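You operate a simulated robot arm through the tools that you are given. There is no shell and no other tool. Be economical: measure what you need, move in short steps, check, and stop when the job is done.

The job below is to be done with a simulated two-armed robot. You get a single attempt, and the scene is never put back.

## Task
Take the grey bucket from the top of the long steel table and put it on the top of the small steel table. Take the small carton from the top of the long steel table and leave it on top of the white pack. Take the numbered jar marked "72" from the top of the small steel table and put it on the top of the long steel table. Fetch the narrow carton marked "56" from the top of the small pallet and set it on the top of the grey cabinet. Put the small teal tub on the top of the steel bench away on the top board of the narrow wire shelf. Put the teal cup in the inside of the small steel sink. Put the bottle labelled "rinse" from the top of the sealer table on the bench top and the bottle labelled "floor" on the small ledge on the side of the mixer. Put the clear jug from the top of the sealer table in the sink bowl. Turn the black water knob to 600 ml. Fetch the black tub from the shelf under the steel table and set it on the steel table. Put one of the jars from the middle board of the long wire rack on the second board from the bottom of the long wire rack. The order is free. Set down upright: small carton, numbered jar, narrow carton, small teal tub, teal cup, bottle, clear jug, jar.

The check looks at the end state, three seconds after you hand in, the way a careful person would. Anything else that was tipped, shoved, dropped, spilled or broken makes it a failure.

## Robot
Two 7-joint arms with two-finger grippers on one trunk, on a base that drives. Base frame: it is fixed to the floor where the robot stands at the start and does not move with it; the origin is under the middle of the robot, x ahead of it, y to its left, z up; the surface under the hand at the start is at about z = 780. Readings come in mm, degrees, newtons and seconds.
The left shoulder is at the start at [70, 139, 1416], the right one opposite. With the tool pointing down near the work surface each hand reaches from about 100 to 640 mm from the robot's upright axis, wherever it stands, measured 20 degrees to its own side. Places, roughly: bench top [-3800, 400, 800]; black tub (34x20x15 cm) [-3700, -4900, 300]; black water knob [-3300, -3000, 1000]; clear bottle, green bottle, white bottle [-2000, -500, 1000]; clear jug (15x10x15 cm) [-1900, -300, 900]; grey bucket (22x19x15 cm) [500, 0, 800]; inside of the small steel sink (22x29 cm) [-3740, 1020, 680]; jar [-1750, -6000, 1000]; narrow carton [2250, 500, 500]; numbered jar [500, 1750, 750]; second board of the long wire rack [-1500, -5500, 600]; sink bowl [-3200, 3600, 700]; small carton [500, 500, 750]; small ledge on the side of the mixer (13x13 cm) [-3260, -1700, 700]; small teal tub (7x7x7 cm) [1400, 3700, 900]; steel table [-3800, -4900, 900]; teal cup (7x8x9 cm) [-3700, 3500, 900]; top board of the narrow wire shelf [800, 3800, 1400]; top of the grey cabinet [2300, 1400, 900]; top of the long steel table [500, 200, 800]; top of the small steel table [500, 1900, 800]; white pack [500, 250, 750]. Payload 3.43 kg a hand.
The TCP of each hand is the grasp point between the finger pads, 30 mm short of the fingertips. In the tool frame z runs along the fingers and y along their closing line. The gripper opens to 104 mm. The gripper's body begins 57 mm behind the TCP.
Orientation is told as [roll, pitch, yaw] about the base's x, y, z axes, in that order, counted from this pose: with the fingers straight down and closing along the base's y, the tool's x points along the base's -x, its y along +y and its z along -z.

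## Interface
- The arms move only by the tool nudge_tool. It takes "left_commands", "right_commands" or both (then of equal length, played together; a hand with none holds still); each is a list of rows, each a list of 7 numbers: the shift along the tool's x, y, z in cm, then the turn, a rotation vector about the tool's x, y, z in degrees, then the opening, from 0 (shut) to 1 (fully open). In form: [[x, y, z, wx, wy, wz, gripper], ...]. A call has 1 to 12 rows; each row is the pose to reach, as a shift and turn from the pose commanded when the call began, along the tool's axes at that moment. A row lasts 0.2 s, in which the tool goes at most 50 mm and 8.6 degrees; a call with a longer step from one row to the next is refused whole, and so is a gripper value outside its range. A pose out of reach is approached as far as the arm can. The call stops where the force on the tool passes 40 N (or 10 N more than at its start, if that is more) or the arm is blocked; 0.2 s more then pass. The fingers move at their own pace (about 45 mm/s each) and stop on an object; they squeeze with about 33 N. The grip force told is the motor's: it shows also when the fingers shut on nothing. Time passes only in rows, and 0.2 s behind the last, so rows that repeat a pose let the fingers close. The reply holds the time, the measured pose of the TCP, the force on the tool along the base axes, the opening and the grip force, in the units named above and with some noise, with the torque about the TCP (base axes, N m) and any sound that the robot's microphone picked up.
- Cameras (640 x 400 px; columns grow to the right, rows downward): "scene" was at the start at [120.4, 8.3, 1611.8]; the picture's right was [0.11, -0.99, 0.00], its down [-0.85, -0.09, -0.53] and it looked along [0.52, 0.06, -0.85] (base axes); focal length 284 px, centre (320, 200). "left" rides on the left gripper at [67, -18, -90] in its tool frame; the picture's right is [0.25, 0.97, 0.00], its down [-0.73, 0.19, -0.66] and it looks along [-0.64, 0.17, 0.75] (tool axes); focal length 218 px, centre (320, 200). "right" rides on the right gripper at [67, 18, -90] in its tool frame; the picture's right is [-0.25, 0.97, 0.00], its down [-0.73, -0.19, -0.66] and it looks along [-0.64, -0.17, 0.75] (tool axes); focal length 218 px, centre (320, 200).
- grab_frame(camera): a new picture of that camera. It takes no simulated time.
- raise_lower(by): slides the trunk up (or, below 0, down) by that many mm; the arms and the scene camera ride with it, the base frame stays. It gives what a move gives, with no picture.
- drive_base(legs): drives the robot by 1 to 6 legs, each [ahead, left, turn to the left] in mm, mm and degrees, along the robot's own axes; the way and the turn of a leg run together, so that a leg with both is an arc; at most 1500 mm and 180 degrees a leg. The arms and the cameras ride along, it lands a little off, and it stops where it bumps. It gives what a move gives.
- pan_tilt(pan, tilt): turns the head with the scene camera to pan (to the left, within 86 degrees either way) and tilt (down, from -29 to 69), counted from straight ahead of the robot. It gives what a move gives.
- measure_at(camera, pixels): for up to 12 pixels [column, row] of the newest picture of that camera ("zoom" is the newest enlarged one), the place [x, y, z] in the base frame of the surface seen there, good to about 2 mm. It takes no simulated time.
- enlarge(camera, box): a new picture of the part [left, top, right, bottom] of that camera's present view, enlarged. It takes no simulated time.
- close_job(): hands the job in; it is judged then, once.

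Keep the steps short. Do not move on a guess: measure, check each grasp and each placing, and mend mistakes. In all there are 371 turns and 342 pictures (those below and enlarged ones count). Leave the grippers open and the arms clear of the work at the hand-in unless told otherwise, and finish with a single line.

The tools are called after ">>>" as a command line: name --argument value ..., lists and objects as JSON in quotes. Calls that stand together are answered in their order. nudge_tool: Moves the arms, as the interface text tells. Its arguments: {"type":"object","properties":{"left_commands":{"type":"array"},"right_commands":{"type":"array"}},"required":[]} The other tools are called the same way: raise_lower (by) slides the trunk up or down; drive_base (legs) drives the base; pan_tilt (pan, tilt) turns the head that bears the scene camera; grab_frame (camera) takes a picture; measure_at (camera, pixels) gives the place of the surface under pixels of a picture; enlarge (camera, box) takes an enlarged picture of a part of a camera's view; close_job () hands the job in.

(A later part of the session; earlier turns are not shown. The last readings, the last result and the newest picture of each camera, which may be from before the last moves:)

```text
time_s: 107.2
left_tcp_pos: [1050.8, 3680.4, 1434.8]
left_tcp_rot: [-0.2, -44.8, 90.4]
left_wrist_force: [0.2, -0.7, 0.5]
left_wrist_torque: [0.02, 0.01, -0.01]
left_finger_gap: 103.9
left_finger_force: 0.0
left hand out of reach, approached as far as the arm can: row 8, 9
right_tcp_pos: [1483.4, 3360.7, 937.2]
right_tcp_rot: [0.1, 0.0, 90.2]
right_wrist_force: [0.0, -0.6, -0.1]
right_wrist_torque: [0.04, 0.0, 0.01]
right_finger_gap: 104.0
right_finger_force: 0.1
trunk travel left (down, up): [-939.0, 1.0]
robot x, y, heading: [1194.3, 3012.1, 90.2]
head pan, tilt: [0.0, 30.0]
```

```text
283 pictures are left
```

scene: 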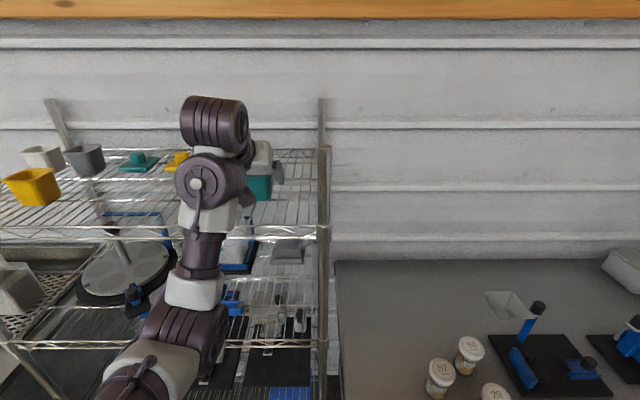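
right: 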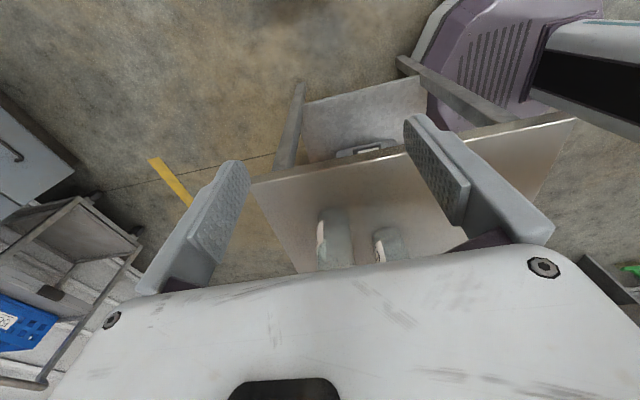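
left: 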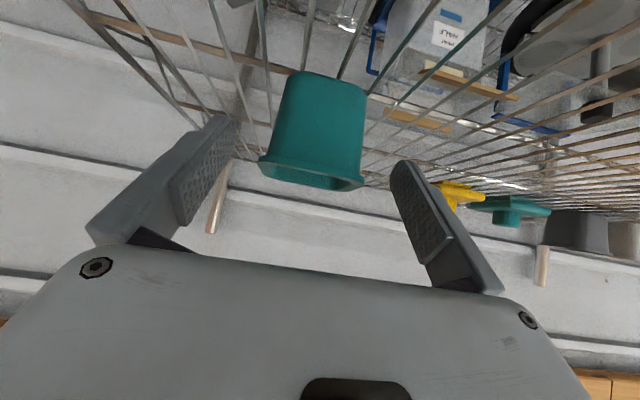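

The tub stands upright. I back straight off 320 mm (fingers clear on both sides) and turn right to face +x.

>>> drive_base --legs '[[-320, 0, 0], [0, 0, -90]]'

>>> pan_tilt --pan -40 --tilt 35

>>> grab_frame --camera "scene"

```text
time_s: 113.1
left_tcp_pos: [1859.1, 2848.3, 1436.0]
left_tcp_rot: [-0.1, -45.0, 1.0]
left_wrist_force: [-0.1, -0.2, 0.8]
left_wrist_torque: [0.01, -0.03, 0.03]
left_finger_gap: 104.4
left_finger_force: 0.0
right_tcp_pos: [1545.8, 2410.2, 937.7]
right_tcp_rot: [0.0, -0.1, 1.0]
right_wrist_force: [-0.1, -0.3, 0.1]
right_wrist_torque: [-0.01, -0.02, 0.02]
right_finger_gap: 104.2
right_finger_force: 0.1
trunk travel left (down, up): [-939.0, 1.0]
robot x, y, heading: [1192.9, 2696.5, 1.0]
head pan, tilt: [0.0, 30.0]
```

```text
time_s: 114.1
left_tcp_pos: [1859.0, 2847.4, 1435.9]
left_tcp_rot: [-0.1, -45.0, 1.0]
left_wrist_force: [-0.6, -0.1, 1.0]
left_wrist_torque: [0.01, -0.02, -0.01]
left_finger_gap: 104.0
left_finger_force: 0.0
right_tcp_pos: [1545.9, 2410.7, 937.9]
right_tcp_rot: [-0.1, 0.0, 1.0]
right_wrist_force: [0.2, 0.7, 0.1]
right_wrist_torque: [-0.02, 0.01, 0.02]
right_finger_gap: 103.9
right_finger_force: 0.0
trunk travel left (down, up): [-939.0, 1.0]
robot x, y, heading: [1197.5, 2696.8, 1.1]
head pan, tilt: [-40.0, 35.0]
```

```text
282 pictures are left
```

scene: 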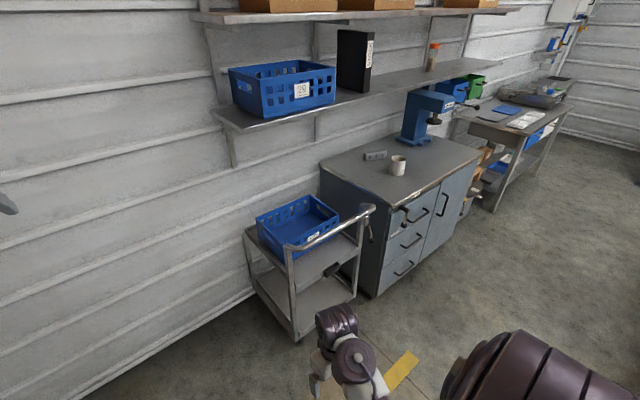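

I bring the left arm down and back to fingers-down.

>>> nudge_tool --left_commands '[[3.7, 0, 1.6, 0, 5.6, 0, 1], [7.4, 0, 3.2, 0, 11.2, 0, 1], [11.1, 0, 4.8, 0, 16.9, 0, 1], [14.8, 0, 6.4, 0, 22.5, 0, 1], [18.6, 0, 8, 0, 28.1, 0, 1], [22.3, 0, 9.5, 0, 33.8, 0, 1], [26, 0, 11.1, 0, 39.4, 0, 1], [29.7, 0, 12.7, 0, 45, 0, 1], [29.7, 0, 12.7, 0, 45, 0, 1]]'

>>> measure_at --camera "scene" --pixels '[[296, 340], [375, 295], [372, 210], [323, 165], [480, 152], [370, 180], [460, 118], [493, 207], [398, 165], [550, 140]]'

```text
time_s: 116.1
left_tcp_pos: [1727.7, 2846.7, 1068.9]
left_tcp_rot: [-0.1, -6.5, 1.0]
left_wrist_force: [0.3, 0.2, 0.8]
left_wrist_torque: [0.02, 0.02, -0.03]
left_finger_gap: 103.8
left_finger_force: 0.1
left hand out of reach, approached as far as the arm can: row 1, 2, 3, 4, 5, 6, 7, 8, 9
right_tcp_pos: [1546.5, 2408.8, 939.5]
right_tcp_rot: [0.0, 0.0, 1.0]
right_wrist_force: [0.4, 0.0, -1.0]
right_wrist_torque: [-0.01, 0.0, 0.02]
right_finger_gap: 104.2
right_finger_force: 0.0
trunk travel left (down, up): [-939.0, 1.0]
robot x, y, heading: [1194.2, 2694.8, 1.1]
head pan, tilt: [-40.0, 35.0]
```

```text
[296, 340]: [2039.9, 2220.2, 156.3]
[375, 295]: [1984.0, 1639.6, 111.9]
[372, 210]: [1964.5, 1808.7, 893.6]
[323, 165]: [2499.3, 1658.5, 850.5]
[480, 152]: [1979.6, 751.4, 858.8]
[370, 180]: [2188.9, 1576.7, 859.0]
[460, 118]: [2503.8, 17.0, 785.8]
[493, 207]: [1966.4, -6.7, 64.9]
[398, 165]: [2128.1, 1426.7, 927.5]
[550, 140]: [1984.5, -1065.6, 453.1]
```

Cabinet: x 1980–2500, y 750–1650, top 859. I drive 1800 mm to the right (toward y≈900) and 250 ahead to look at the pallet.

>>> drive_base --legs '[[0, -1400, 0], [200, -500, -1]]'

>>> pan_tilt --pan -10 --tilt 40

>>> grab_frame --camera "scene"

```text
time_s: 125.8
left_tcp_pos: [1993.5, 979.7, 1067.8]
left_tcp_rot: [-0.1, -6.5, 2.0]
left_wrist_force: [-0.9, 0.3, -0.5]
left_wrist_torque: [-0.04, -0.02, 0.02]
left_finger_gap: 104.0
left_finger_force: 0.1
right_tcp_pos: [1818.8, 539.7, 937.8]
right_tcp_rot: [0.1, 0.1, 2.0]
right_wrist_force: [0.1, -0.2, -0.5]
right_wrist_torque: [-0.01, -0.01, 0.01]
right_finger_gap: 103.9
right_finger_force: 0.1
trunk travel left (down, up): [-939.0, 1.0]
robot x, y, heading: [1463.9, 816.5, 2.1]
head pan, tilt: [-40.0, 35.0]
```

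```text
time_s: 126.7
left_tcp_pos: [1993.3, 979.1, 1067.8]
left_tcp_rot: [0.0, -6.6, 2.0]
left_wrist_force: [0.6, 0.0, 0.9]
left_wrist_torque: [0.01, 0.01, 0.01]
left_finger_gap: 104.0
left_finger_force: 0.0
right_tcp_pos: [1820.8, 540.2, 937.5]
right_tcp_rot: [0.0, 0.0, 2.1]
right_wrist_force: [-0.6, -0.3, 0.2]
right_wrist_torque: [-0.04, 0.0, 0.0]
right_finger_gap: 104.0
right_finger_force: 0.1
trunk travel left (down, up): [-939.0, 1.0]
robot x, y, heading: [1464.3, 817.2, 2.3]
head pan, tilt: [-10.0, 40.0]
```

```text
281 pictures are left
```

scene: 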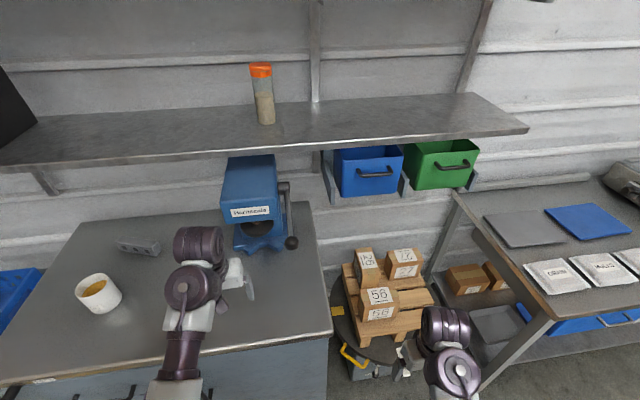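

>>> enlarge --camera "scene" --box '[320, 230, 450, 370]'

>>> measure_at --camera "scene" --pixels '[[363, 292], [395, 287], [396, 304], [362, 305], [363, 320], [396, 315], [355, 255], [375, 255], [402, 258], [330, 280], [320, 330], [430, 305]]'

```text
2.86 times, centred on (385, 300) of scene
```

zoom: 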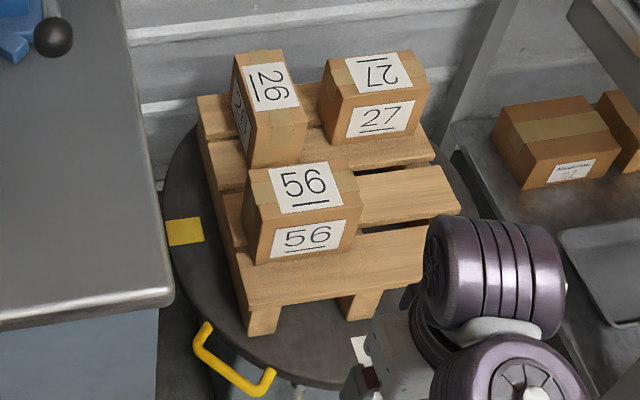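

```text
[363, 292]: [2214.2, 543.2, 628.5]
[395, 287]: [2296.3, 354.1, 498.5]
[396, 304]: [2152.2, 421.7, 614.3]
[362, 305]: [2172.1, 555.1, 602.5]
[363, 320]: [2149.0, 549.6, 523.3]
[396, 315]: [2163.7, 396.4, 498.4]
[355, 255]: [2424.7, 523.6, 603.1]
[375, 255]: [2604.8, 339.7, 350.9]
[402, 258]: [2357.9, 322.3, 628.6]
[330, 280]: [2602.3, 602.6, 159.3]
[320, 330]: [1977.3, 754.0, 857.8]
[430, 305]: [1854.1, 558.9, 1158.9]
```

>>> measure_at --camera "zoom" --pixels '[[252, 180], [345, 168], [350, 200], [262, 210], [262, 255], [345, 245], [300, 185], [255, 240], [245, 80], [275, 160], [240, 290]]'

```text
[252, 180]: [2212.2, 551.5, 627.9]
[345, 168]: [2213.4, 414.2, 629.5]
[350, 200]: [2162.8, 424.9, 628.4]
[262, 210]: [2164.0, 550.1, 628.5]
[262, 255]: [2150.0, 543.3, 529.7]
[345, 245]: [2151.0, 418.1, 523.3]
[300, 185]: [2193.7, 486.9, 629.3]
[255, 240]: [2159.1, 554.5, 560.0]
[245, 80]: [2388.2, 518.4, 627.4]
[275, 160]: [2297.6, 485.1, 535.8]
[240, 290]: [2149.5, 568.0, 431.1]
```

Carton 56: x 2152–2220, y 415–555, z 498–629; grip along x at (2186,485). First I retract the left hand from over the cabinet and level it.

>>> nudge_tool --left_commands '[[4, 0, 2, 0, 0, 0, 1], [8, 0, 4, 0, 0, 0, 1], [12, 0, 6, 0, 0, 0, 1], [16, 0, 8, 0, 0, 0, 1], [20, 0, 11, 0, 0, 0, 1], [24, 0, 14, 0, 0, 0, 1], [26, 0, 17, 0, 0, 0, 1], [26, 0, 20, 0, 0, 0, 1], [26, 0, 20, 0, 0, 0, 1]]' --right_commands '[[0, 0, 0, 0, 0, -8.2, 1], [0, 0, 0, 0, 0, -16.4, 1], [0, 0, 0, 0, 0, -24.6, 1], [0, 0, 0, 0, 0, -32.8, 1], [0, 0, 0, 0, 0, -41, 1], [0, 0, 0, 0, 0, -49.2, 1], [0, 0, 0, 0, 0, -57.4, 1], [0, 0, 0, 0, 0, -65.6, 1], [0, 0, 0, 0, 0, -65.6, 1]]'

```text
time_s: 128.7
left_tcp_pos: [1760.0, 970.7, 839.3]
left_tcp_rot: [-0.1, -6.6, 2.0]
left_wrist_force: [0.2, 0.5, 0.4]
left_wrist_torque: [0.06, 0.02, 0.01]
left_finger_gap: 104.0
left_finger_force: 0.1
right_tcp_pos: [1820.1, 539.8, 937.5]
right_tcp_rot: [0.0, 0.0, 67.6]
right_wrist_force: [-0.1, 0.3, 1.2]
right_wrist_torque: [0.02, -0.03, 0.02]
right_finger_gap: 104.0
right_finger_force: 0.1
trunk travel left (down, up): [-939.0, 1.0]
robot x, y, heading: [1460.8, 818.8, 2.0]
head pan, tilt: [-10.0, 40.0]
```

>>> nudge_tool --left_commands '[[2, 0, 0, 0, 2.2, 0, 1], [4, 0, 0, 0, 4.4, 0, 1], [6, 0, 0, 0, 6.6, 0, 1], [6, 0, 0, 0, 6.6, 0, 1]]' --right_commands '[[0, 0, 0, 0, 0, -8, 1], [0, 0, 0, 0, 0, -16, 1], [0, 0, 0, 0, 0, -24.4, 1], [0, 0, 0, 0, 0, -24.4, 1]]'

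>>> drive_base --legs '[[168, -104, -2]]'

>>> grab_frame --camera "scene"

```text
time_s: 129.7
left_tcp_pos: [1699.5, 970.2, 834.5]
left_tcp_rot: [-0.1, 0.1, 2.0]
left_wrist_force: [0.5, -0.1, 0.0]
left_wrist_torque: [-0.01, -0.03, -0.01]
left_finger_gap: 104.1
left_finger_force: 0.0
right_tcp_pos: [1819.9, 539.0, 938.4]
right_tcp_rot: [0.1, -0.1, 92.2]
right_wrist_force: [-0.1, 0.3, 0.1]
right_wrist_torque: [0.01, -0.02, 0.03]
right_finger_gap: 104.0
right_finger_force: 0.0
trunk travel left (down, up): [-939.0, 1.0]
robot x, y, heading: [1461.2, 813.5, 2.3]
head pan, tilt: [-10.0, 40.0]
```

```text
time_s: 131.3
left_tcp_pos: [1875.6, 861.9, 835.6]
left_tcp_rot: [-0.1, 0.1, -0.3]
left_wrist_force: [-0.2, 0.2, -0.8]
left_wrist_torque: [-0.03, 0.03, 0.02]
left_finger_gap: 103.9
left_finger_force: 0.1
right_tcp_pos: [1979.4, 426.8, 939.6]
right_tcp_rot: [-0.1, 0.0, 89.7]
right_wrist_force: [-0.1, 0.3, -1.0]
right_wrist_torque: [0.0, -0.03, 0.02]
right_finger_gap: 104.0
right_finger_force: 0.1
trunk travel left (down, up): [-939.0, 1.0]
robot x, y, heading: [1636.5, 713.9, -0.4]
head pan, tilt: [-10.0, 40.0]
```

```text
279 pictures are left
```

scene: 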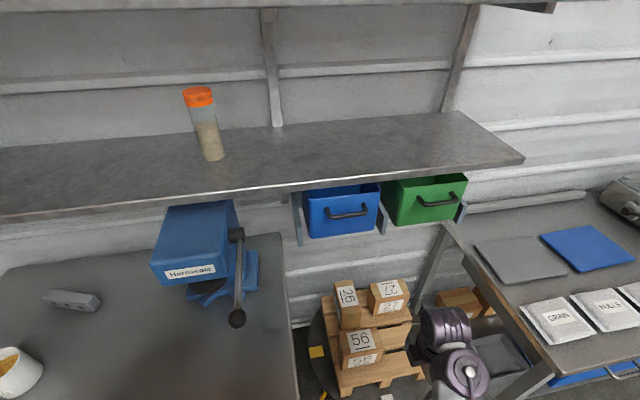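

Now the right hand goes over the carton: 207 mm in x, 58 in y.

>>> nudge_tool --right_commands '[[-1, -4.2, 1, 0, 0, 0, 1], [-2.4, -8.4, 2, 0, 0, 0, 1], [-3.6, -12.6, 3, 0, 0, 0, 1], [-4.8, -16.8, 4, 0, 0, 0, 1], [-5.8, -20.7, 5, 0, 0, 0, 1], [-5.8, -20.7, 5, 0, 0, 0, 1]]'

>>> raise_lower --by -180

>>> grab_frame --camera "right"

>>> grab_frame --camera "scene"

```text
time_s: 132.7
left_tcp_pos: [1878.0, 860.2, 834.9]
left_tcp_rot: [0.0, 0.1, -0.3]
left_wrist_force: [0.2, -0.1, 0.3]
left_wrist_torque: [-0.01, -0.01, 0.01]
left_finger_gap: 104.0
left_finger_force: 0.1
right_tcp_pos: [2187.6, 487.3, 887.1]
right_tcp_rot: [0.0, 0.0, 89.9]
right_wrist_force: [0.3, -0.1, -0.5]
right_wrist_torque: [0.01, -0.03, -0.05]
right_finger_gap: 103.9
right_finger_force: 0.2
trunk travel left (down, up): [-939.0, 1.0]
robot x, y, heading: [1632.4, 717.3, -0.2]
head pan, tilt: [-10.0, 40.0]
```

```text
time_s: 134.7
left_tcp_pos: [1877.6, 861.5, 655.0]
left_tcp_rot: [-0.1, 0.0, -0.3]
left_wrist_force: [0.3, -0.3, 0.0]
left_wrist_torque: [-0.03, 0.02, -0.01]
left_finger_gap: 103.9
left_finger_force: 0.0
right_tcp_pos: [2189.6, 487.1, 709.8]
right_tcp_rot: [0.0, -0.1, 89.8]
right_wrist_force: [0.4, 0.0, 0.0]
right_wrist_torque: [0.0, -0.03, -0.04]
right_finger_gap: 103.8
right_finger_force: 0.2
trunk travel left (down, up): [-759.0, 181.0]
robot x, y, heading: [1634.7, 724.7, -0.1]
head pan, tilt: [-10.0, 40.0]
```

```text
278 pictures are left
```

right: 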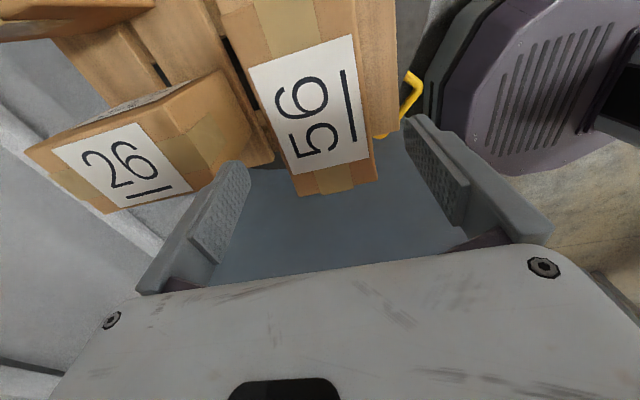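

```text
277 pictures are left
```

scene: 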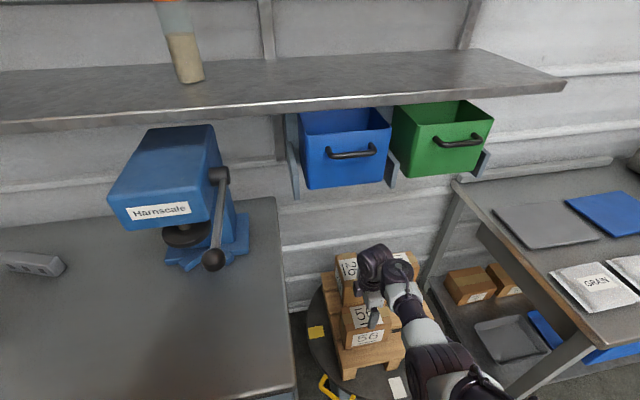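

>>> measure_at --camera "right" --pixels '[[300, 193], [378, 178], [250, 65], [355, 35], [225, 15], [235, 130], [130, 205], [245, 105]]'

```text
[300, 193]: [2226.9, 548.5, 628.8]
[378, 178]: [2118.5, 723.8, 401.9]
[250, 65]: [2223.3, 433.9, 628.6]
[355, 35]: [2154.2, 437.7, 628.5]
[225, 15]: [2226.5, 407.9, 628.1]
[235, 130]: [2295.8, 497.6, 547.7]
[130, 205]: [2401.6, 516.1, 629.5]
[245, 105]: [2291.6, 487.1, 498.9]
```

The carton is centred between the fingers. Down 118 mm, close, lift a little.

>>> nudge_tool --right_commands '[[0, 0, 4, 0, 0, 0, 1], [0, 0, 8, 0, 0, 0, 1], [0, 0, 11.8, 0, 0, 0, 1], [0, 0, 11.8, 0, 0, 0, 0], [0, 0, 11.8, 0, 0, 0, 0], [0, 0, 11.8, 0, 0, 0, 0], [0, 0, 11.8, 0, 0, 0, 0]]'

>>> nudge_tool --right_commands '[[0, 0, -2, 0, 0, 0, 0], [0, 0, -5, 0, 0, 0, 0], [0, 0, -5, 0, 0, 0, 0]]'

>>> grab_frame --camera "right"

```text
time_s: 136.3
left_tcp_pos: [1877.4, 862.7, 656.6]
left_tcp_rot: [-0.1, -0.1, -0.3]
left_wrist_force: [0.1, -0.2, -0.1]
left_wrist_torque: [0.0, 0.04, 0.0]
left_finger_gap: 103.8
left_finger_force: 0.0
right_tcp_pos: [2179.3, 488.1, 613.2]
right_tcp_rot: [-0.9, 0.1, 89.7]
right_wrist_force: [10.6, -2.3, 38.0]
right_wrist_torque: [-0.03, 0.45, -0.08]
right_finger_gap: 81.8
right_finger_force: 32.9
right hand out of reach, approached as far as the arm can: row 3, 4, 5, 6, 7
trunk travel left (down, up): [-759.0, 181.0]
robot x, y, heading: [1636.4, 718.1, 0.0]
head pan, tilt: [-10.0, 40.0]
```

```text
time_s: 137.1
left_tcp_pos: [1879.5, 861.3, 655.2]
left_tcp_rot: [0.0, 0.1, -0.3]
left_wrist_force: [-1.4, -0.3, 0.1]
left_wrist_torque: [0.01, 0.04, -0.02]
left_finger_gap: 104.0
left_finger_force: 0.2
right_tcp_pos: [2175.5, 487.2, 657.3]
right_tcp_rot: [0.2, 0.0, 89.8]
right_wrist_force: [0.0, 0.6, -4.7]
right_wrist_torque: [0.04, 0.02, 0.0]
right_finger_gap: 81.8
right_finger_force: 32.9
trunk travel left (down, up): [-759.0, 181.0]
robot x, y, heading: [1635.7, 720.7, -0.4]
head pan, tilt: [-10.0, 40.0]
```

```text
276 pictures are left
```

right: 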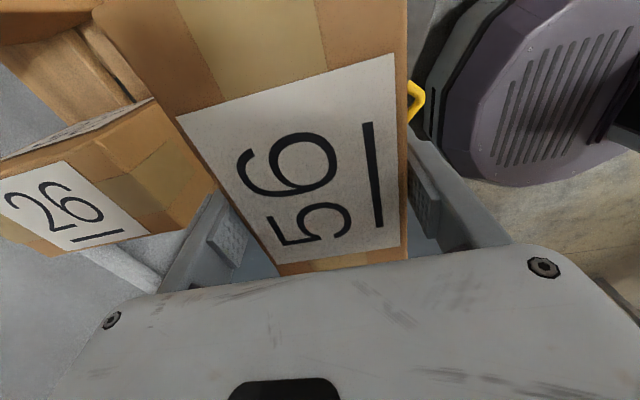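

The carton "56" is held (4.7 N). Before raising, I check the overhead shelf's height and the free space on the cabinet.

>>> measure_at --camera "scene" --pixels '[[285, 108], [560, 88], [350, 150], [440, 140], [212, 258], [180, 260], [288, 385], [150, 320], [60, 270], [245, 225]]'

>>> raise_lower --by 180

>>> grab_frame --camera "scene"

```text
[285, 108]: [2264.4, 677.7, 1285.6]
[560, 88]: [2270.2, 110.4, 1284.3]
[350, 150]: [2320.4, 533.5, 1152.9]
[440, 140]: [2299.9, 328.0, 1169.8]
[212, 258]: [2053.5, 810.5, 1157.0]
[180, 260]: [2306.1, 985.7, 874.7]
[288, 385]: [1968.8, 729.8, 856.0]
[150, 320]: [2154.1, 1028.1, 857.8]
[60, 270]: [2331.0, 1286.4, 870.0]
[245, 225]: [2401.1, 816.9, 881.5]
```

```text
time_s: 139.1
left_tcp_pos: [1878.8, 862.7, 834.9]
left_tcp_rot: [-0.1, 0.1, -0.3]
left_wrist_force: [0.2, -0.6, 0.2]
left_wrist_torque: [0.01, -0.01, 0.01]
left_finger_gap: 104.0
left_finger_force: 0.0
right_tcp_pos: [2177.8, 488.4, 837.6]
right_tcp_rot: [0.2, 0.0, 89.8]
right_wrist_force: [-0.3, -0.7, -5.1]
right_wrist_torque: [0.04, -0.01, -0.02]
right_finger_gap: 81.7
right_finger_force: 33.0
trunk travel left (down, up): [-939.0, 1.0]
robot x, y, heading: [1636.5, 716.5, -0.0]
head pan, tilt: [-10.0, 40.0]
```

```text
275 pictures are left
```

scene: 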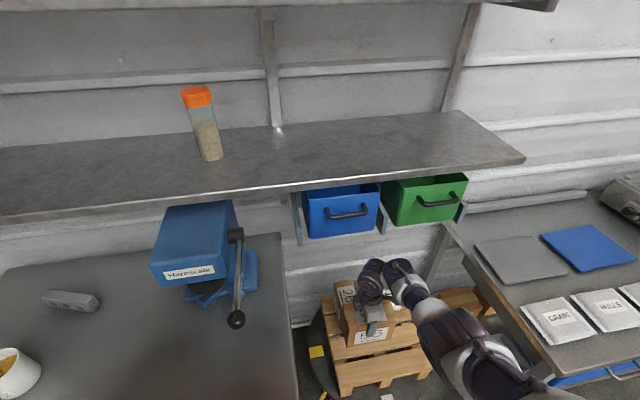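

Placement spot: about (2090,1150), clear of the press lever (2053,810,1157) and the cup (2128,1427). I back off 350 mm, then lift the hand.

>>> drive_base --legs '[[-350, 0, 0]]'

>>> nudge_tool --right_commands '[[0, 0, -4, 0, 0, 0, 0], [0, 0, -8, 0, 0, 0, 0], [0, 0, -12, 0, 0, 0, 0], [0, 0, -16, 0, 0, 0, 0], [0, 0, -18, 0, 0, 0, 0], [0, 0, -18, 0, 0, 0, 0]]'

>>> grab_frame --camera "scene"

```text
time_s: 141.4
left_tcp_pos: [1535.6, 862.7, 835.4]
left_tcp_rot: [0.1, 0.2, -0.6]
left_wrist_force: [-0.7, 0.1, 0.6]
left_wrist_torque: [0.0, 0.03, -0.03]
left_finger_gap: 103.9
left_finger_force: 0.0
right_tcp_pos: [1831.6, 486.6, 837.2]
right_tcp_rot: [0.1, -0.1, 89.4]
right_wrist_force: [0.0, -0.3, -4.9]
right_wrist_torque: [0.07, 0.01, -0.02]
right_finger_gap: 81.7
right_finger_force: 32.9
trunk travel left (down, up): [-939.0, 1.0]
robot x, y, heading: [1290.9, 720.3, -0.5]
head pan, tilt: [-10.0, 40.0]
```

```text
time_s: 142.8
left_tcp_pos: [1535.2, 862.1, 834.3]
left_tcp_rot: [-0.1, 0.1, -0.5]
left_wrist_force: [-0.1, -0.1, 0.1]
left_wrist_torque: [-0.01, 0.04, 0.0]
left_finger_gap: 104.0
left_finger_force: 0.1
right_tcp_pos: [1829.1, 488.8, 1020.6]
right_tcp_rot: [0.1, 0.0, 89.3]
right_wrist_force: [0.1, 0.2, -4.6]
right_wrist_torque: [0.03, 0.06, -0.01]
right_finger_gap: 81.6
right_finger_force: 33.4
trunk travel left (down, up): [-939.0, 1.0]
robot x, y, heading: [1291.0, 721.7, -0.6]
head pan, tilt: [-10.0, 40.0]
```

```text
274 pictures are left
```

scene: 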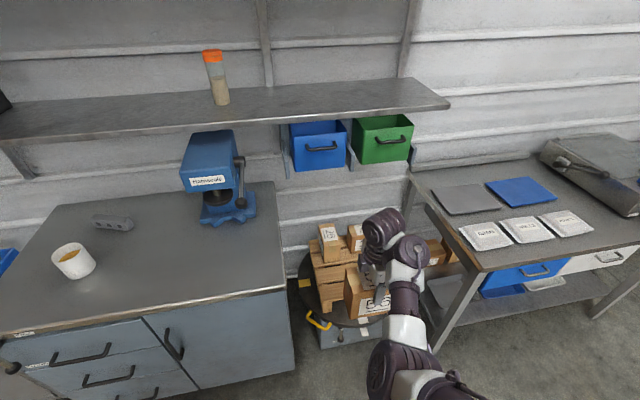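

Lifted to 1020 (carton bottom ≈905, 45 above the cabinet). I drive left 650 and ahead 255.

>>> drive_base --legs '[[0, 650, 0.5], [255, 0, 0]]'

>>> grab_frame --camera "scene"

>>> grab_frame --camera "right"

```text
time_s: 147.8
left_tcp_pos: [1788.3, 1506.8, 835.0]
left_tcp_rot: [-0.2, 0.0, -0.4]
left_wrist_force: [-0.1, 0.0, 0.5]
left_wrist_torque: [-0.01, 0.02, 0.01]
left_finger_gap: 104.2
left_finger_force: 0.1
right_tcp_pos: [2084.0, 1135.4, 1022.5]
right_tcp_rot: [0.1, -0.1, 89.6]
right_wrist_force: [0.1, -0.4, -4.9]
right_wrist_torque: [0.03, 0.02, 0.02]
right_finger_gap: 81.8
right_finger_force: 32.6
trunk travel left (down, up): [-939.0, 1.0]
robot x, y, heading: [1545.5, 1366.8, -0.7]
head pan, tilt: [-10.0, 40.0]
```

```text
273 pictures are left
```

scene: 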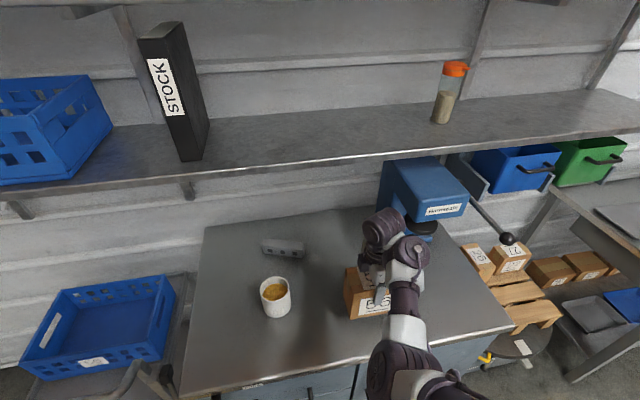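

```text
272 pictures are left
```

right: 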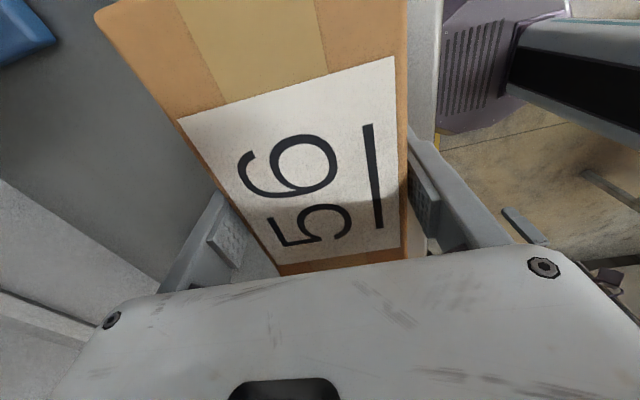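

Free spot under the carton. I lower 40 mm and then feel for contact.

>>> nudge_tool --right_commands '[[0, 0, 2.5, 0, 0, 0, 0], [0, 0, 4, 0, 0, 0, 0], [0, 0, 4, 0, 0, 0, 0]]'

>>> nudge_tool --right_commands '[[0, 0, 0.3, 0, 0, 0, 0], [0, 0, 0.6, 0, 0, 0, 0], [0, 0, 0.8, 0, 0, 0, 0], [0, 0, 0.8, 0, 0, 0, 0]]'

```text
time_s: 148.6
left_tcp_pos: [1789.2, 1509.0, 833.8]
left_tcp_rot: [0.0, 0.3, -0.5]
left_wrist_force: [-0.3, 0.7, -0.4]
left_wrist_torque: [0.01, 0.03, 0.02]
left_finger_gap: 103.8
left_finger_force: 0.0
right_tcp_pos: [2087.4, 1132.8, 981.9]
right_tcp_rot: [0.1, 0.0, 89.6]
right_wrist_force: [-0.2, -0.2, -4.7]
right_wrist_torque: [0.04, 0.0, 0.02]
right_finger_gap: 81.6
right_finger_force: 32.4
trunk travel left (down, up): [-939.0, 1.0]
robot x, y, heading: [1547.6, 1363.9, -0.5]
head pan, tilt: [-10.0, 40.0]
```

```text
time_s: 149.6
left_tcp_pos: [1789.2, 1507.0, 835.0]
left_tcp_rot: [0.0, 0.2, -0.4]
left_wrist_force: [-0.5, 0.2, 0.4]
left_wrist_torque: [0.0, -0.03, -0.01]
left_finger_gap: 103.9
left_finger_force: 0.0
right_tcp_pos: [2085.4, 1133.6, 973.6]
right_tcp_rot: [0.0, 0.0, 89.7]
right_wrist_force: [-0.2, -0.7, -4.4]
right_wrist_torque: [0.04, 0.03, 0.0]
right_finger_gap: 81.6
right_finger_force: 32.9
trunk travel left (down, up): [-939.0, 1.0]
robot x, y, heading: [1543.9, 1365.1, -0.4]
head pan, tilt: [-10.0, 40.0]
```

>>> nudge_tool --right_commands '[[0, 0, 0.2, 0, 0, 0, 0], [0, 0, 0.4, 0, 0, 0, 0], [0, 0, 0.4, 0, 0, 0, 0]]'

```text
time_s: 150.4
left_tcp_pos: [1787.5, 1508.1, 835.6]
left_tcp_rot: [-0.2, 0.0, -0.4]
left_wrist_force: [-0.1, 0.2, -0.8]
left_wrist_torque: [-0.01, 0.03, 0.02]
left_finger_gap: 103.9
left_finger_force: 0.1
right_tcp_pos: [2083.9, 1134.7, 973.9]
right_tcp_rot: [-0.4, 0.2, 89.5]
right_wrist_force: [5.2, -4.5, 28.9]
right_wrist_torque: [-0.31, 0.79, 0.22]
right_finger_gap: 81.5
right_finger_force: 32.7
trunk travel left (down, up): [-939.0, 1.0]
robot x, y, heading: [1546.9, 1368.7, -0.4]
head pan, tilt: [-10.0, 40.0]
```

Contact (29 N). I ease up 2 mm, open and rise.

>>> nudge_tool --right_commands '[[0, 0, -0.2, 0, 0, 0, 0.85], [0, 0, -0.2, 0, 0, 0, 1], [0, 0, -0.2, 0, 0, 0, 1], [0, 0, -0.2, 0, 0, 0, 1], [0, 0, -3, 0, 0, 0, 1], [0, 0, -6, 0, 0, 0, 1], [0, 0, -8, 0, 0, 0, 1], [0, 0, -8, 0, 0, 0, 1]]'

>>> grab_frame --camera "right"

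>>> grab_frame --camera "scene"

```text
time_s: 152.2
left_tcp_pos: [1789.3, 1508.4, 834.5]
left_tcp_rot: [-0.1, 0.0, -0.4]
left_wrist_force: [-0.6, -0.6, 0.3]
left_wrist_torque: [0.01, -0.06, 0.0]
left_finger_gap: 104.0
left_finger_force: 0.1
right_tcp_pos: [2086.0, 1133.9, 1039.3]
right_tcp_rot: [0.0, 0.0, 89.6]
right_wrist_force: [0.2, 0.8, -0.3]
right_wrist_torque: [-0.01, -0.02, 0.0]
right_finger_gap: 104.1
right_finger_force: 0.0
right hand out of reach, approached as far as the arm can: row 7, 8
trunk travel left (down, up): [-939.0, 1.0]
robot x, y, heading: [1546.4, 1365.9, 0.0]
head pan, tilt: [-10.0, 40.0]
```

```text
271 pictures are left
```

right: 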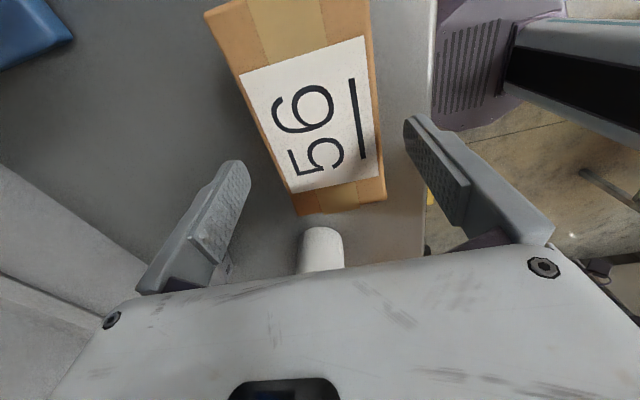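

```text
270 pictures are left
```

scene: 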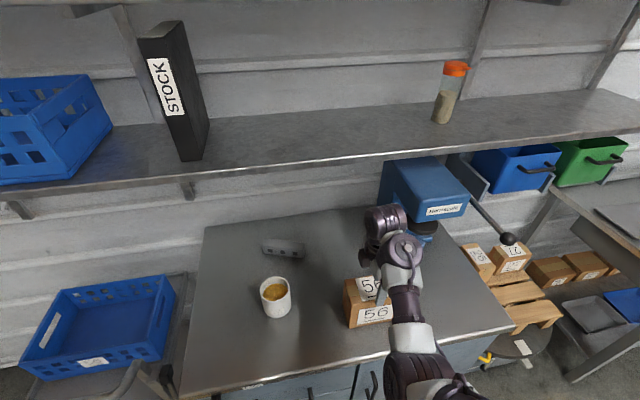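

Carton 56 stands on the cabinet. I back off 230 mm and turn round to face the small table from its +x side.

>>> drive_base --legs '[[-230, 0, 0], [0, 0, 180]]'

>>> pan_tilt --pan -20 --tilt 40

>>> grab_frame --camera "scene"

```text
time_s: 161.5
left_tcp_pos: [1086.4, 1199.9, 833.5]
left_tcp_rot: [0.0, 0.1, -174.5]
left_wrist_force: [0.1, -0.5, 0.0]
left_wrist_torque: [-0.01, 0.01, -0.03]
left_finger_gap: 104.0
left_finger_force: 0.0
right_tcp_pos: [753.6, 1541.2, 1038.3]
right_tcp_rot: [0.0, 0.0, -84.5]
right_wrist_force: [0.0, 0.2, 0.2]
right_wrist_torque: [-0.04, 0.02, -0.04]
right_finger_gap: 104.0
right_finger_force: 0.1
trunk travel left (down, up): [-939.0, 1.0]
robot x, y, heading: [1310.8, 1369.0, -174.3]
head pan, tilt: [-10.0, 40.0]
```

```text
time_s: 162.2
left_tcp_pos: [1087.4, 1198.9, 835.4]
left_tcp_rot: [-0.1, 0.1, -174.5]
left_wrist_force: [0.0, -0.6, -0.8]
left_wrist_torque: [-0.03, 0.04, -0.01]
left_finger_gap: 104.1
left_finger_force: 0.1
right_tcp_pos: [754.1, 1541.9, 1039.1]
right_tcp_rot: [0.0, 0.0, -84.5]
right_wrist_force: [-0.6, -0.7, 0.3]
right_wrist_torque: [-0.02, 0.0, -0.03]
right_finger_gap: 104.0
right_finger_force: 0.0
trunk travel left (down, up): [-939.0, 1.0]
robot x, y, heading: [1312.6, 1369.7, -174.6]
head pan, tilt: [-20.0, 40.0]
```

```text
269 pictures are left
```

scene: 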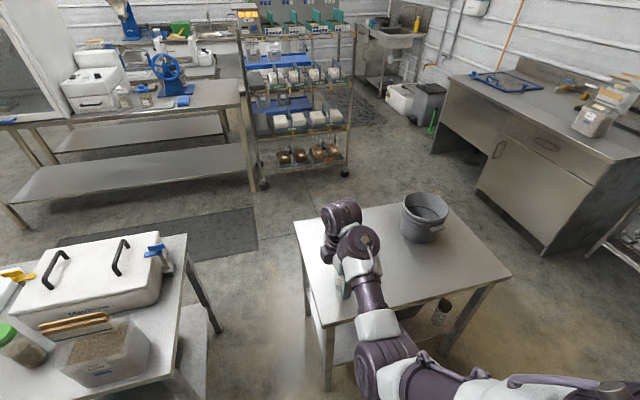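

The right hand hides the jars. I turn it square to the robot and straighten the heading, then look.

>>> nudge_tool --right_commands '[[0.5, 1, 0, 0, 0, 8.2, 1], [0.5, 2, 0, 0, 0, 16.4, 1], [0.5, 3, 0, 0, 0, 24.6, 1], [0.5, 4, 0, 0, 0, 32.8, 1], [0.5, 5, 0, 0, 0, 41, 1], [0.5, 6, 0, 0, 0, 49.2, 1], [0.5, 7, 0, 0, 0, 57.4, 1], [0.5, 8, 0, 0, 0, 65.6, 1], [0.5, 8, 0, 0, 0, 73.8, 1], [0.5, 8, 0, 0, 0, 82, 1], [0.5, 8, 0, 0, 0, 90, 1]]'

>>> drive_base --legs '[[0, 0, -5.5]]'

>>> grab_frame --camera "scene"

>>> grab_frame --camera "right"

```text
time_s: 164.6
left_tcp_pos: [1088.5, 1199.9, 834.6]
left_tcp_rot: [0.0, 0.0, -174.6]
left_wrist_force: [-0.1, 0.3, -0.7]
left_wrist_torque: [-0.01, 0.0, 0.02]
left_finger_gap: 103.9
left_finger_force: 0.0
right_tcp_pos: [874.2, 1563.6, 990.0]
right_tcp_rot: [0.1, 0.0, -173.0]
right_wrist_force: [0.0, 0.1, 0.5]
right_wrist_torque: [-0.02, 0.0, 0.0]
right_finger_gap: 104.2
right_finger_force: 0.0
right hand out of reach, approached as far as the arm can: row 1, 2, 3, 4, 5, 6, 7, 8, 9, 10, 11
trunk travel left (down, up): [-939.0, 1.0]
robot x, y, heading: [1318.7, 1365.5, -174.3]
head pan, tilt: [-20.0, 40.0]
```

```text
time_s: 165.5
left_tcp_pos: [1072.4, 1220.8, 834.6]
left_tcp_rot: [-0.1, 0.1, -180.0]
left_wrist_force: [0.3, -0.2, 0.2]
left_wrist_torque: [0.02, 0.04, -0.05]
left_finger_gap: 103.9
left_finger_force: 0.1
right_tcp_pos: [894.8, 1603.6, 989.4]
right_tcp_rot: [0.0, 0.0, -178.4]
right_wrist_force: [0.2, -0.1, -0.4]
right_wrist_torque: [-0.02, -0.03, -0.01]
right_finger_gap: 104.2
right_finger_force: 0.1
trunk travel left (down, up): [-939.0, 1.0]
robot x, y, heading: [1309.4, 1365.4, -180.0]
head pan, tilt: [-20.0, 40.0]
```

```text
268 pictures are left
```

scene: 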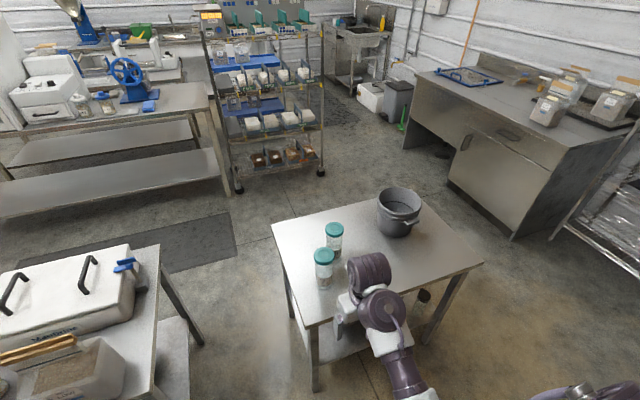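

```text
267 pictures are left
```

right: 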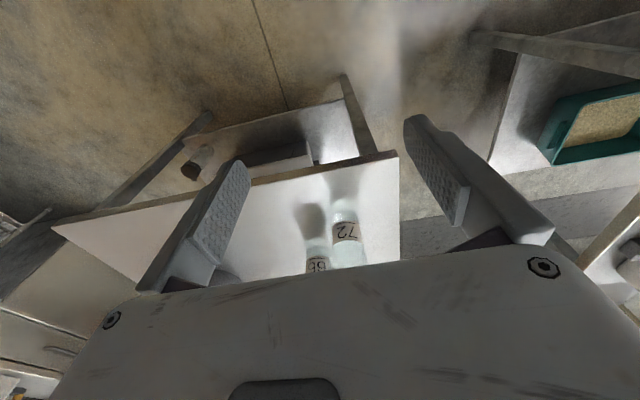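

The nearer jar (B) reads 72. I zoom to confirm and measure it.

>>> enlarge --camera "right" --box '[290, 190, 390, 280]'

>>> enlarge --camera "scene" --box '[300, 210, 360, 300]'

>>> measure_at --camera "scene" --pixels '[[325, 255], [335, 229], [315, 257], [334, 257], [325, 248], [325, 262], [325, 275], [325, 287]]'

```text
4.44 times, centred on (340, 235) of right
```

zoom: 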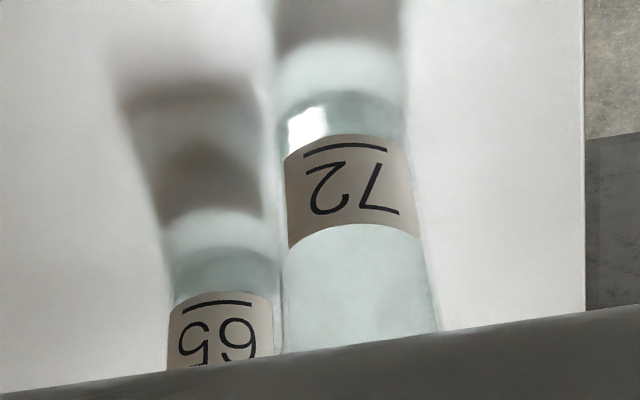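

```text
4.44 times, centred on (330, 255) of scene
```

zoom: 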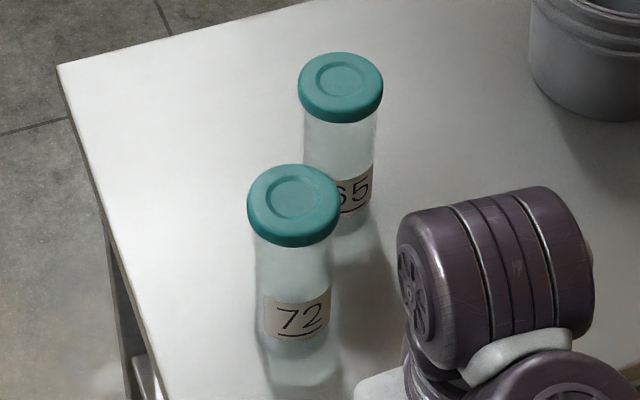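

```text
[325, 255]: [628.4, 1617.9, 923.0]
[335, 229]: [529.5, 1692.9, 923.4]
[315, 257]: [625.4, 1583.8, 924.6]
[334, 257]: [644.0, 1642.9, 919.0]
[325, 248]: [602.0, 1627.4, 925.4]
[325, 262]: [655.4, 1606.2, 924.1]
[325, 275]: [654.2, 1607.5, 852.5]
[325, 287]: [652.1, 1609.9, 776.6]
```

Jar 72: lid centre ≈(622,1612), lid top 923. I extend the right arm 105 mm and drive ahead 168 to come above it.

>>> nudge_tool --right_commands '[[-3.5, 0, 0, 0, 0, 0.6, 1], [-7, 0, 0, 0, 0, 1.2, 1], [-10.5, 0, 0, 0, 0, 1.6, 1], [-10.5, 0, 0, 0, 0, 1.6, 1]]'

>>> drive_base --legs '[[165, -8, 0]]'

>>> grab_frame --camera "right"

>>> grab_frame --camera "scene"

```text
time_s: 166.5
left_tcp_pos: [1073.8, 1221.8, 835.1]
left_tcp_rot: [-0.1, 0.2, -180.1]
left_wrist_force: [0.1, 0.0, -0.6]
left_wrist_torque: [0.03, 0.0, -0.03]
left_finger_gap: 103.7
left_finger_force: 0.0
right_tcp_pos: [791.9, 1601.8, 990.8]
right_tcp_rot: [0.0, -0.1, -180.0]
right_wrist_force: [0.4, -0.6, 0.2]
right_wrist_torque: [0.01, 0.0, 0.03]
right_finger_gap: 104.2
right_finger_force: 0.1
trunk travel left (down, up): [-939.0, 1.0]
robot x, y, heading: [1311.7, 1368.1, -180.3]
head pan, tilt: [-20.0, 40.0]
```

```text
time_s: 168.0
left_tcp_pos: [908.8, 1231.5, 835.8]
left_tcp_rot: [-0.1, 0.0, 179.9]
left_wrist_force: [0.7, 0.6, 0.4]
left_wrist_torque: [-0.03, 0.03, 0.03]
left_finger_gap: 103.7
left_finger_force: 0.0
right_tcp_pos: [627.4, 1610.3, 991.7]
right_tcp_rot: [0.0, -0.3, 179.9]
right_wrist_force: [0.1, 0.3, 0.7]
right_wrist_torque: [-0.01, 0.01, -0.01]
right_finger_gap: 104.0
right_finger_force: 0.1
trunk travel left (down, up): [-939.0, 1.0]
robot x, y, heading: [1149.6, 1374.1, 180.1]
head pan, tilt: [-20.0, 40.0]
```

```text
264 pictures are left
```

right: 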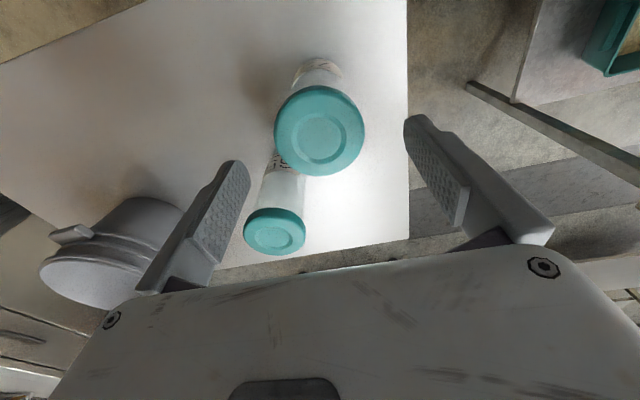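

```text
263 pictures are left
```

scene: 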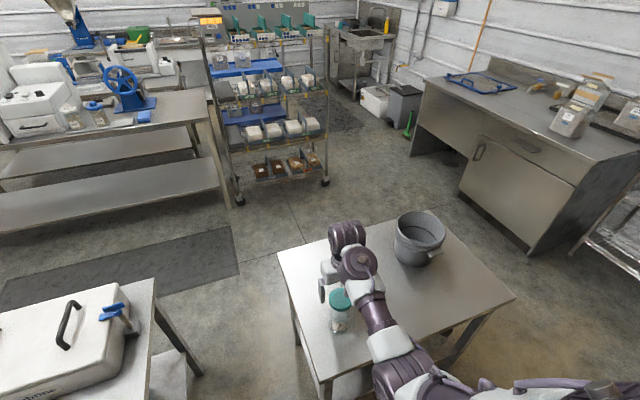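

>>> measure_at --camera "right" --pixels '[[276, 132], [364, 128], [320, 88], [325, 174], [320, 130], [245, 230], [305, 235]]'

```text
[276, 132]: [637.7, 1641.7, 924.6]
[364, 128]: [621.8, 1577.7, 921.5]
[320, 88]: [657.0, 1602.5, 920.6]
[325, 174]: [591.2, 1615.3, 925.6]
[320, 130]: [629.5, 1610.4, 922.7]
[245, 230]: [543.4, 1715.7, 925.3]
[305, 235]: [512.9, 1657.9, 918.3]
```

Centre (625,1610) matches the TCP. Down 108 mm to just below the lid, close and lift.

>>> nudge_tool --right_commands '[[0.1, 0, 4, 0, 0, 0, 1], [0.1, 0, 8, 0, 0, 0, 1], [0.1, 0, 10.8, 0, 0, 0, 1], [0.1, 0, 10.8, 0, 0, 0, 0], [0.1, 0, 10.8, 0, 0, 0, 0], [0.1, 0, 10.8, 0, 0, 0, 0], [0.1, 0, 10.8, 0, 0, 0, 0]]'

>>> nudge_tool --right_commands '[[0, 0, -3, 0, 0, 0, 0], [0, 0, -7, 0, 0, 0, 0], [0, 0, -11, 0, 0, 0, 0], [0, 0, -11, 0, 0, 0, 0]]'

>>> grab_frame --camera "right"

>>> grab_frame --camera "scene"

```text
time_s: 169.6
left_tcp_pos: [906.9, 1230.9, 834.2]
left_tcp_rot: [-0.2, 0.1, 179.9]
left_wrist_force: [0.9, 0.9, 0.1]
left_wrist_torque: [0.04, 0.01, 0.01]
left_finger_gap: 104.0
left_finger_force: 0.0
right_tcp_pos: [625.2, 1610.9, 880.6]
right_tcp_rot: [0.0, 0.0, 179.9]
right_wrist_force: [0.4, 0.3, -1.0]
right_wrist_torque: [-0.05, -0.03, 0.0]
right_finger_gap: 68.0
right_finger_force: 32.6
trunk travel left (down, up): [-939.0, 1.0]
robot x, y, heading: [1149.3, 1376.2, 179.6]
head pan, tilt: [-20.0, 40.0]
```

```text
time_s: 170.6
left_tcp_pos: [905.9, 1230.5, 835.3]
left_tcp_rot: [0.0, 0.1, 179.9]
left_wrist_force: [-0.6, 0.0, -0.3]
left_wrist_torque: [-0.01, 0.0, 0.0]
left_finger_gap: 103.8
left_finger_force: 0.2
right_tcp_pos: [627.9, 1610.4, 990.9]
right_tcp_rot: [0.0, 0.0, 179.9]
right_wrist_force: [-0.7, -1.2, -2.4]
right_wrist_torque: [0.01, 0.0, 0.01]
right_finger_gap: 67.6
right_finger_force: 32.9
trunk travel left (down, up): [-939.0, 1.0]
robot x, y, heading: [1145.2, 1370.4, 179.7]
head pan, tilt: [-20.0, 40.0]
```

```text
262 pictures are left
```

right: 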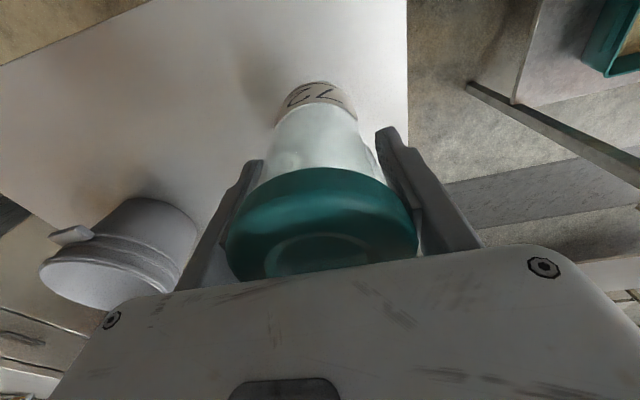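

```text
261 pictures are left
```

scene: 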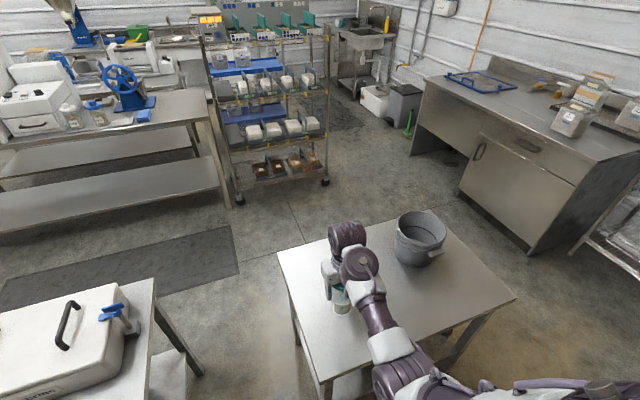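

Jar 72 is held (67.6 mm). I back off, drive along the long table to y≈0 and look at the free spot.

>>> drive_base --legs '[[-300, 0, 0], [0, 1370, 0]]'

>>> pan_tilt --pan -10 --tilt 45

>>> grab_frame --camera "scene"

```text
time_s: 179.2
left_tcp_pos: [1195.0, -168.8, 835.4]
left_tcp_rot: [0.0, 0.1, 179.4]
left_wrist_force: [0.9, 0.8, 0.1]
left_wrist_torque: [-0.03, -0.03, 0.04]
left_finger_gap: 104.1
left_finger_force: 0.1
right_tcp_pos: [918.9, 211.9, 991.3]
right_tcp_rot: [0.0, 0.0, 179.4]
right_wrist_force: [0.4, -0.1, -1.9]
right_wrist_torque: [0.01, -0.01, 0.02]
right_finger_gap: 67.6
right_finger_force: 32.6
trunk travel left (down, up): [-939.0, 1.0]
robot x, y, heading: [1435.9, -26.6, 179.4]
head pan, tilt: [-20.0, 40.0]
```

```text
time_s: 179.9
left_tcp_pos: [1194.1, -169.5, 835.5]
left_tcp_rot: [-0.1, 0.1, 179.5]
left_wrist_force: [0.3, 1.2, -0.5]
left_wrist_torque: [0.03, 0.0, -0.01]
left_finger_gap: 104.2
left_finger_force: 0.1
right_tcp_pos: [920.0, 212.8, 989.9]
right_tcp_rot: [-0.1, 0.0, 179.4]
right_wrist_force: [0.4, 0.3, -2.3]
right_wrist_torque: [0.0, -0.02, 0.01]
right_finger_gap: 67.7
right_finger_force: 32.9
trunk travel left (down, up): [-939.0, 1.0]
robot x, y, heading: [1436.4, -29.5, 179.6]
head pan, tilt: [-10.0, 45.0]
```

```text
260 pictures are left
```

scene: 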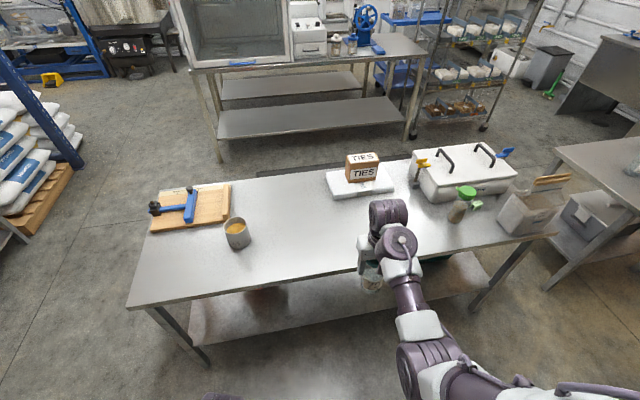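

The table is free around (600,210). I drive ahead 310.

>>> drive_base --legs '[[310, 0, 0.4]]'

>>> nudge_tool --right_commands '[[0, 0, 3, 0, 0, 0, 0], [0, 0, 6, 0, 0, 0, 0], [0, 0, 8, 0, 0, 0, 0], [0, 0, 8.4, 0, 0, 0, 0], [0, 0, 8.4, 0, 0, 0, 0]]'

>>> grab_frame --camera "scene"

```text
time_s: 182.0
left_tcp_pos: [886.1, -169.6, 834.9]
left_tcp_rot: [-0.1, 0.2, 180.1]
left_wrist_force: [0.0, -0.2, 0.2]
left_wrist_torque: [-0.01, 0.04, -0.01]
left_finger_gap: 104.2
left_finger_force: 0.1
right_tcp_pos: [606.5, 209.0, 990.7]
right_tcp_rot: [0.1, -0.1, 180.1]
right_wrist_force: [0.3, -0.7, -2.2]
right_wrist_torque: [-0.02, 0.01, -0.02]
right_finger_gap: 67.4
right_finger_force: 33.0
trunk travel left (down, up): [-939.0, 1.0]
robot x, y, heading: [1128.2, -27.8, -179.8]
head pan, tilt: [-10.0, 45.0]
```

```text
time_s: 183.2
left_tcp_pos: [885.2, -170.8, 834.0]
left_tcp_rot: [0.0, 0.2, 180.1]
left_wrist_force: [0.7, -0.1, 0.1]
left_wrist_torque: [0.0, -0.01, 0.02]
left_finger_gap: 103.8
left_finger_force: 0.1
right_tcp_pos: [606.1, 209.1, 906.9]
right_tcp_rot: [0.0, -0.1, 180.0]
right_wrist_force: [-1.0, 0.4, -2.4]
right_wrist_torque: [-0.02, -0.02, 0.02]
right_finger_gap: 67.6
right_finger_force: 33.3
trunk travel left (down, up): [-939.0, 1.0]
robot x, y, heading: [1131.5, -24.8, -179.7]
head pan, tilt: [-10.0, 45.0]
```

```text
259 pictures are left
```

scene: 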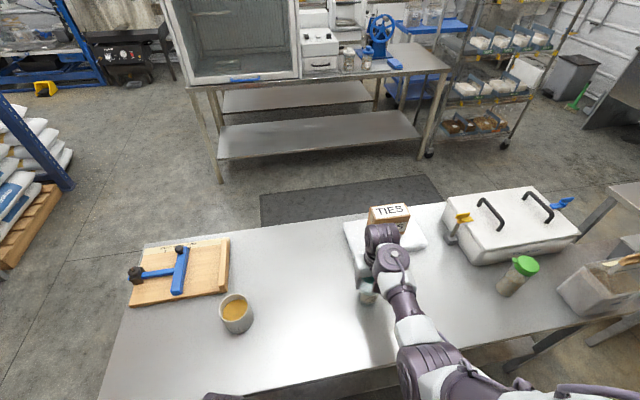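

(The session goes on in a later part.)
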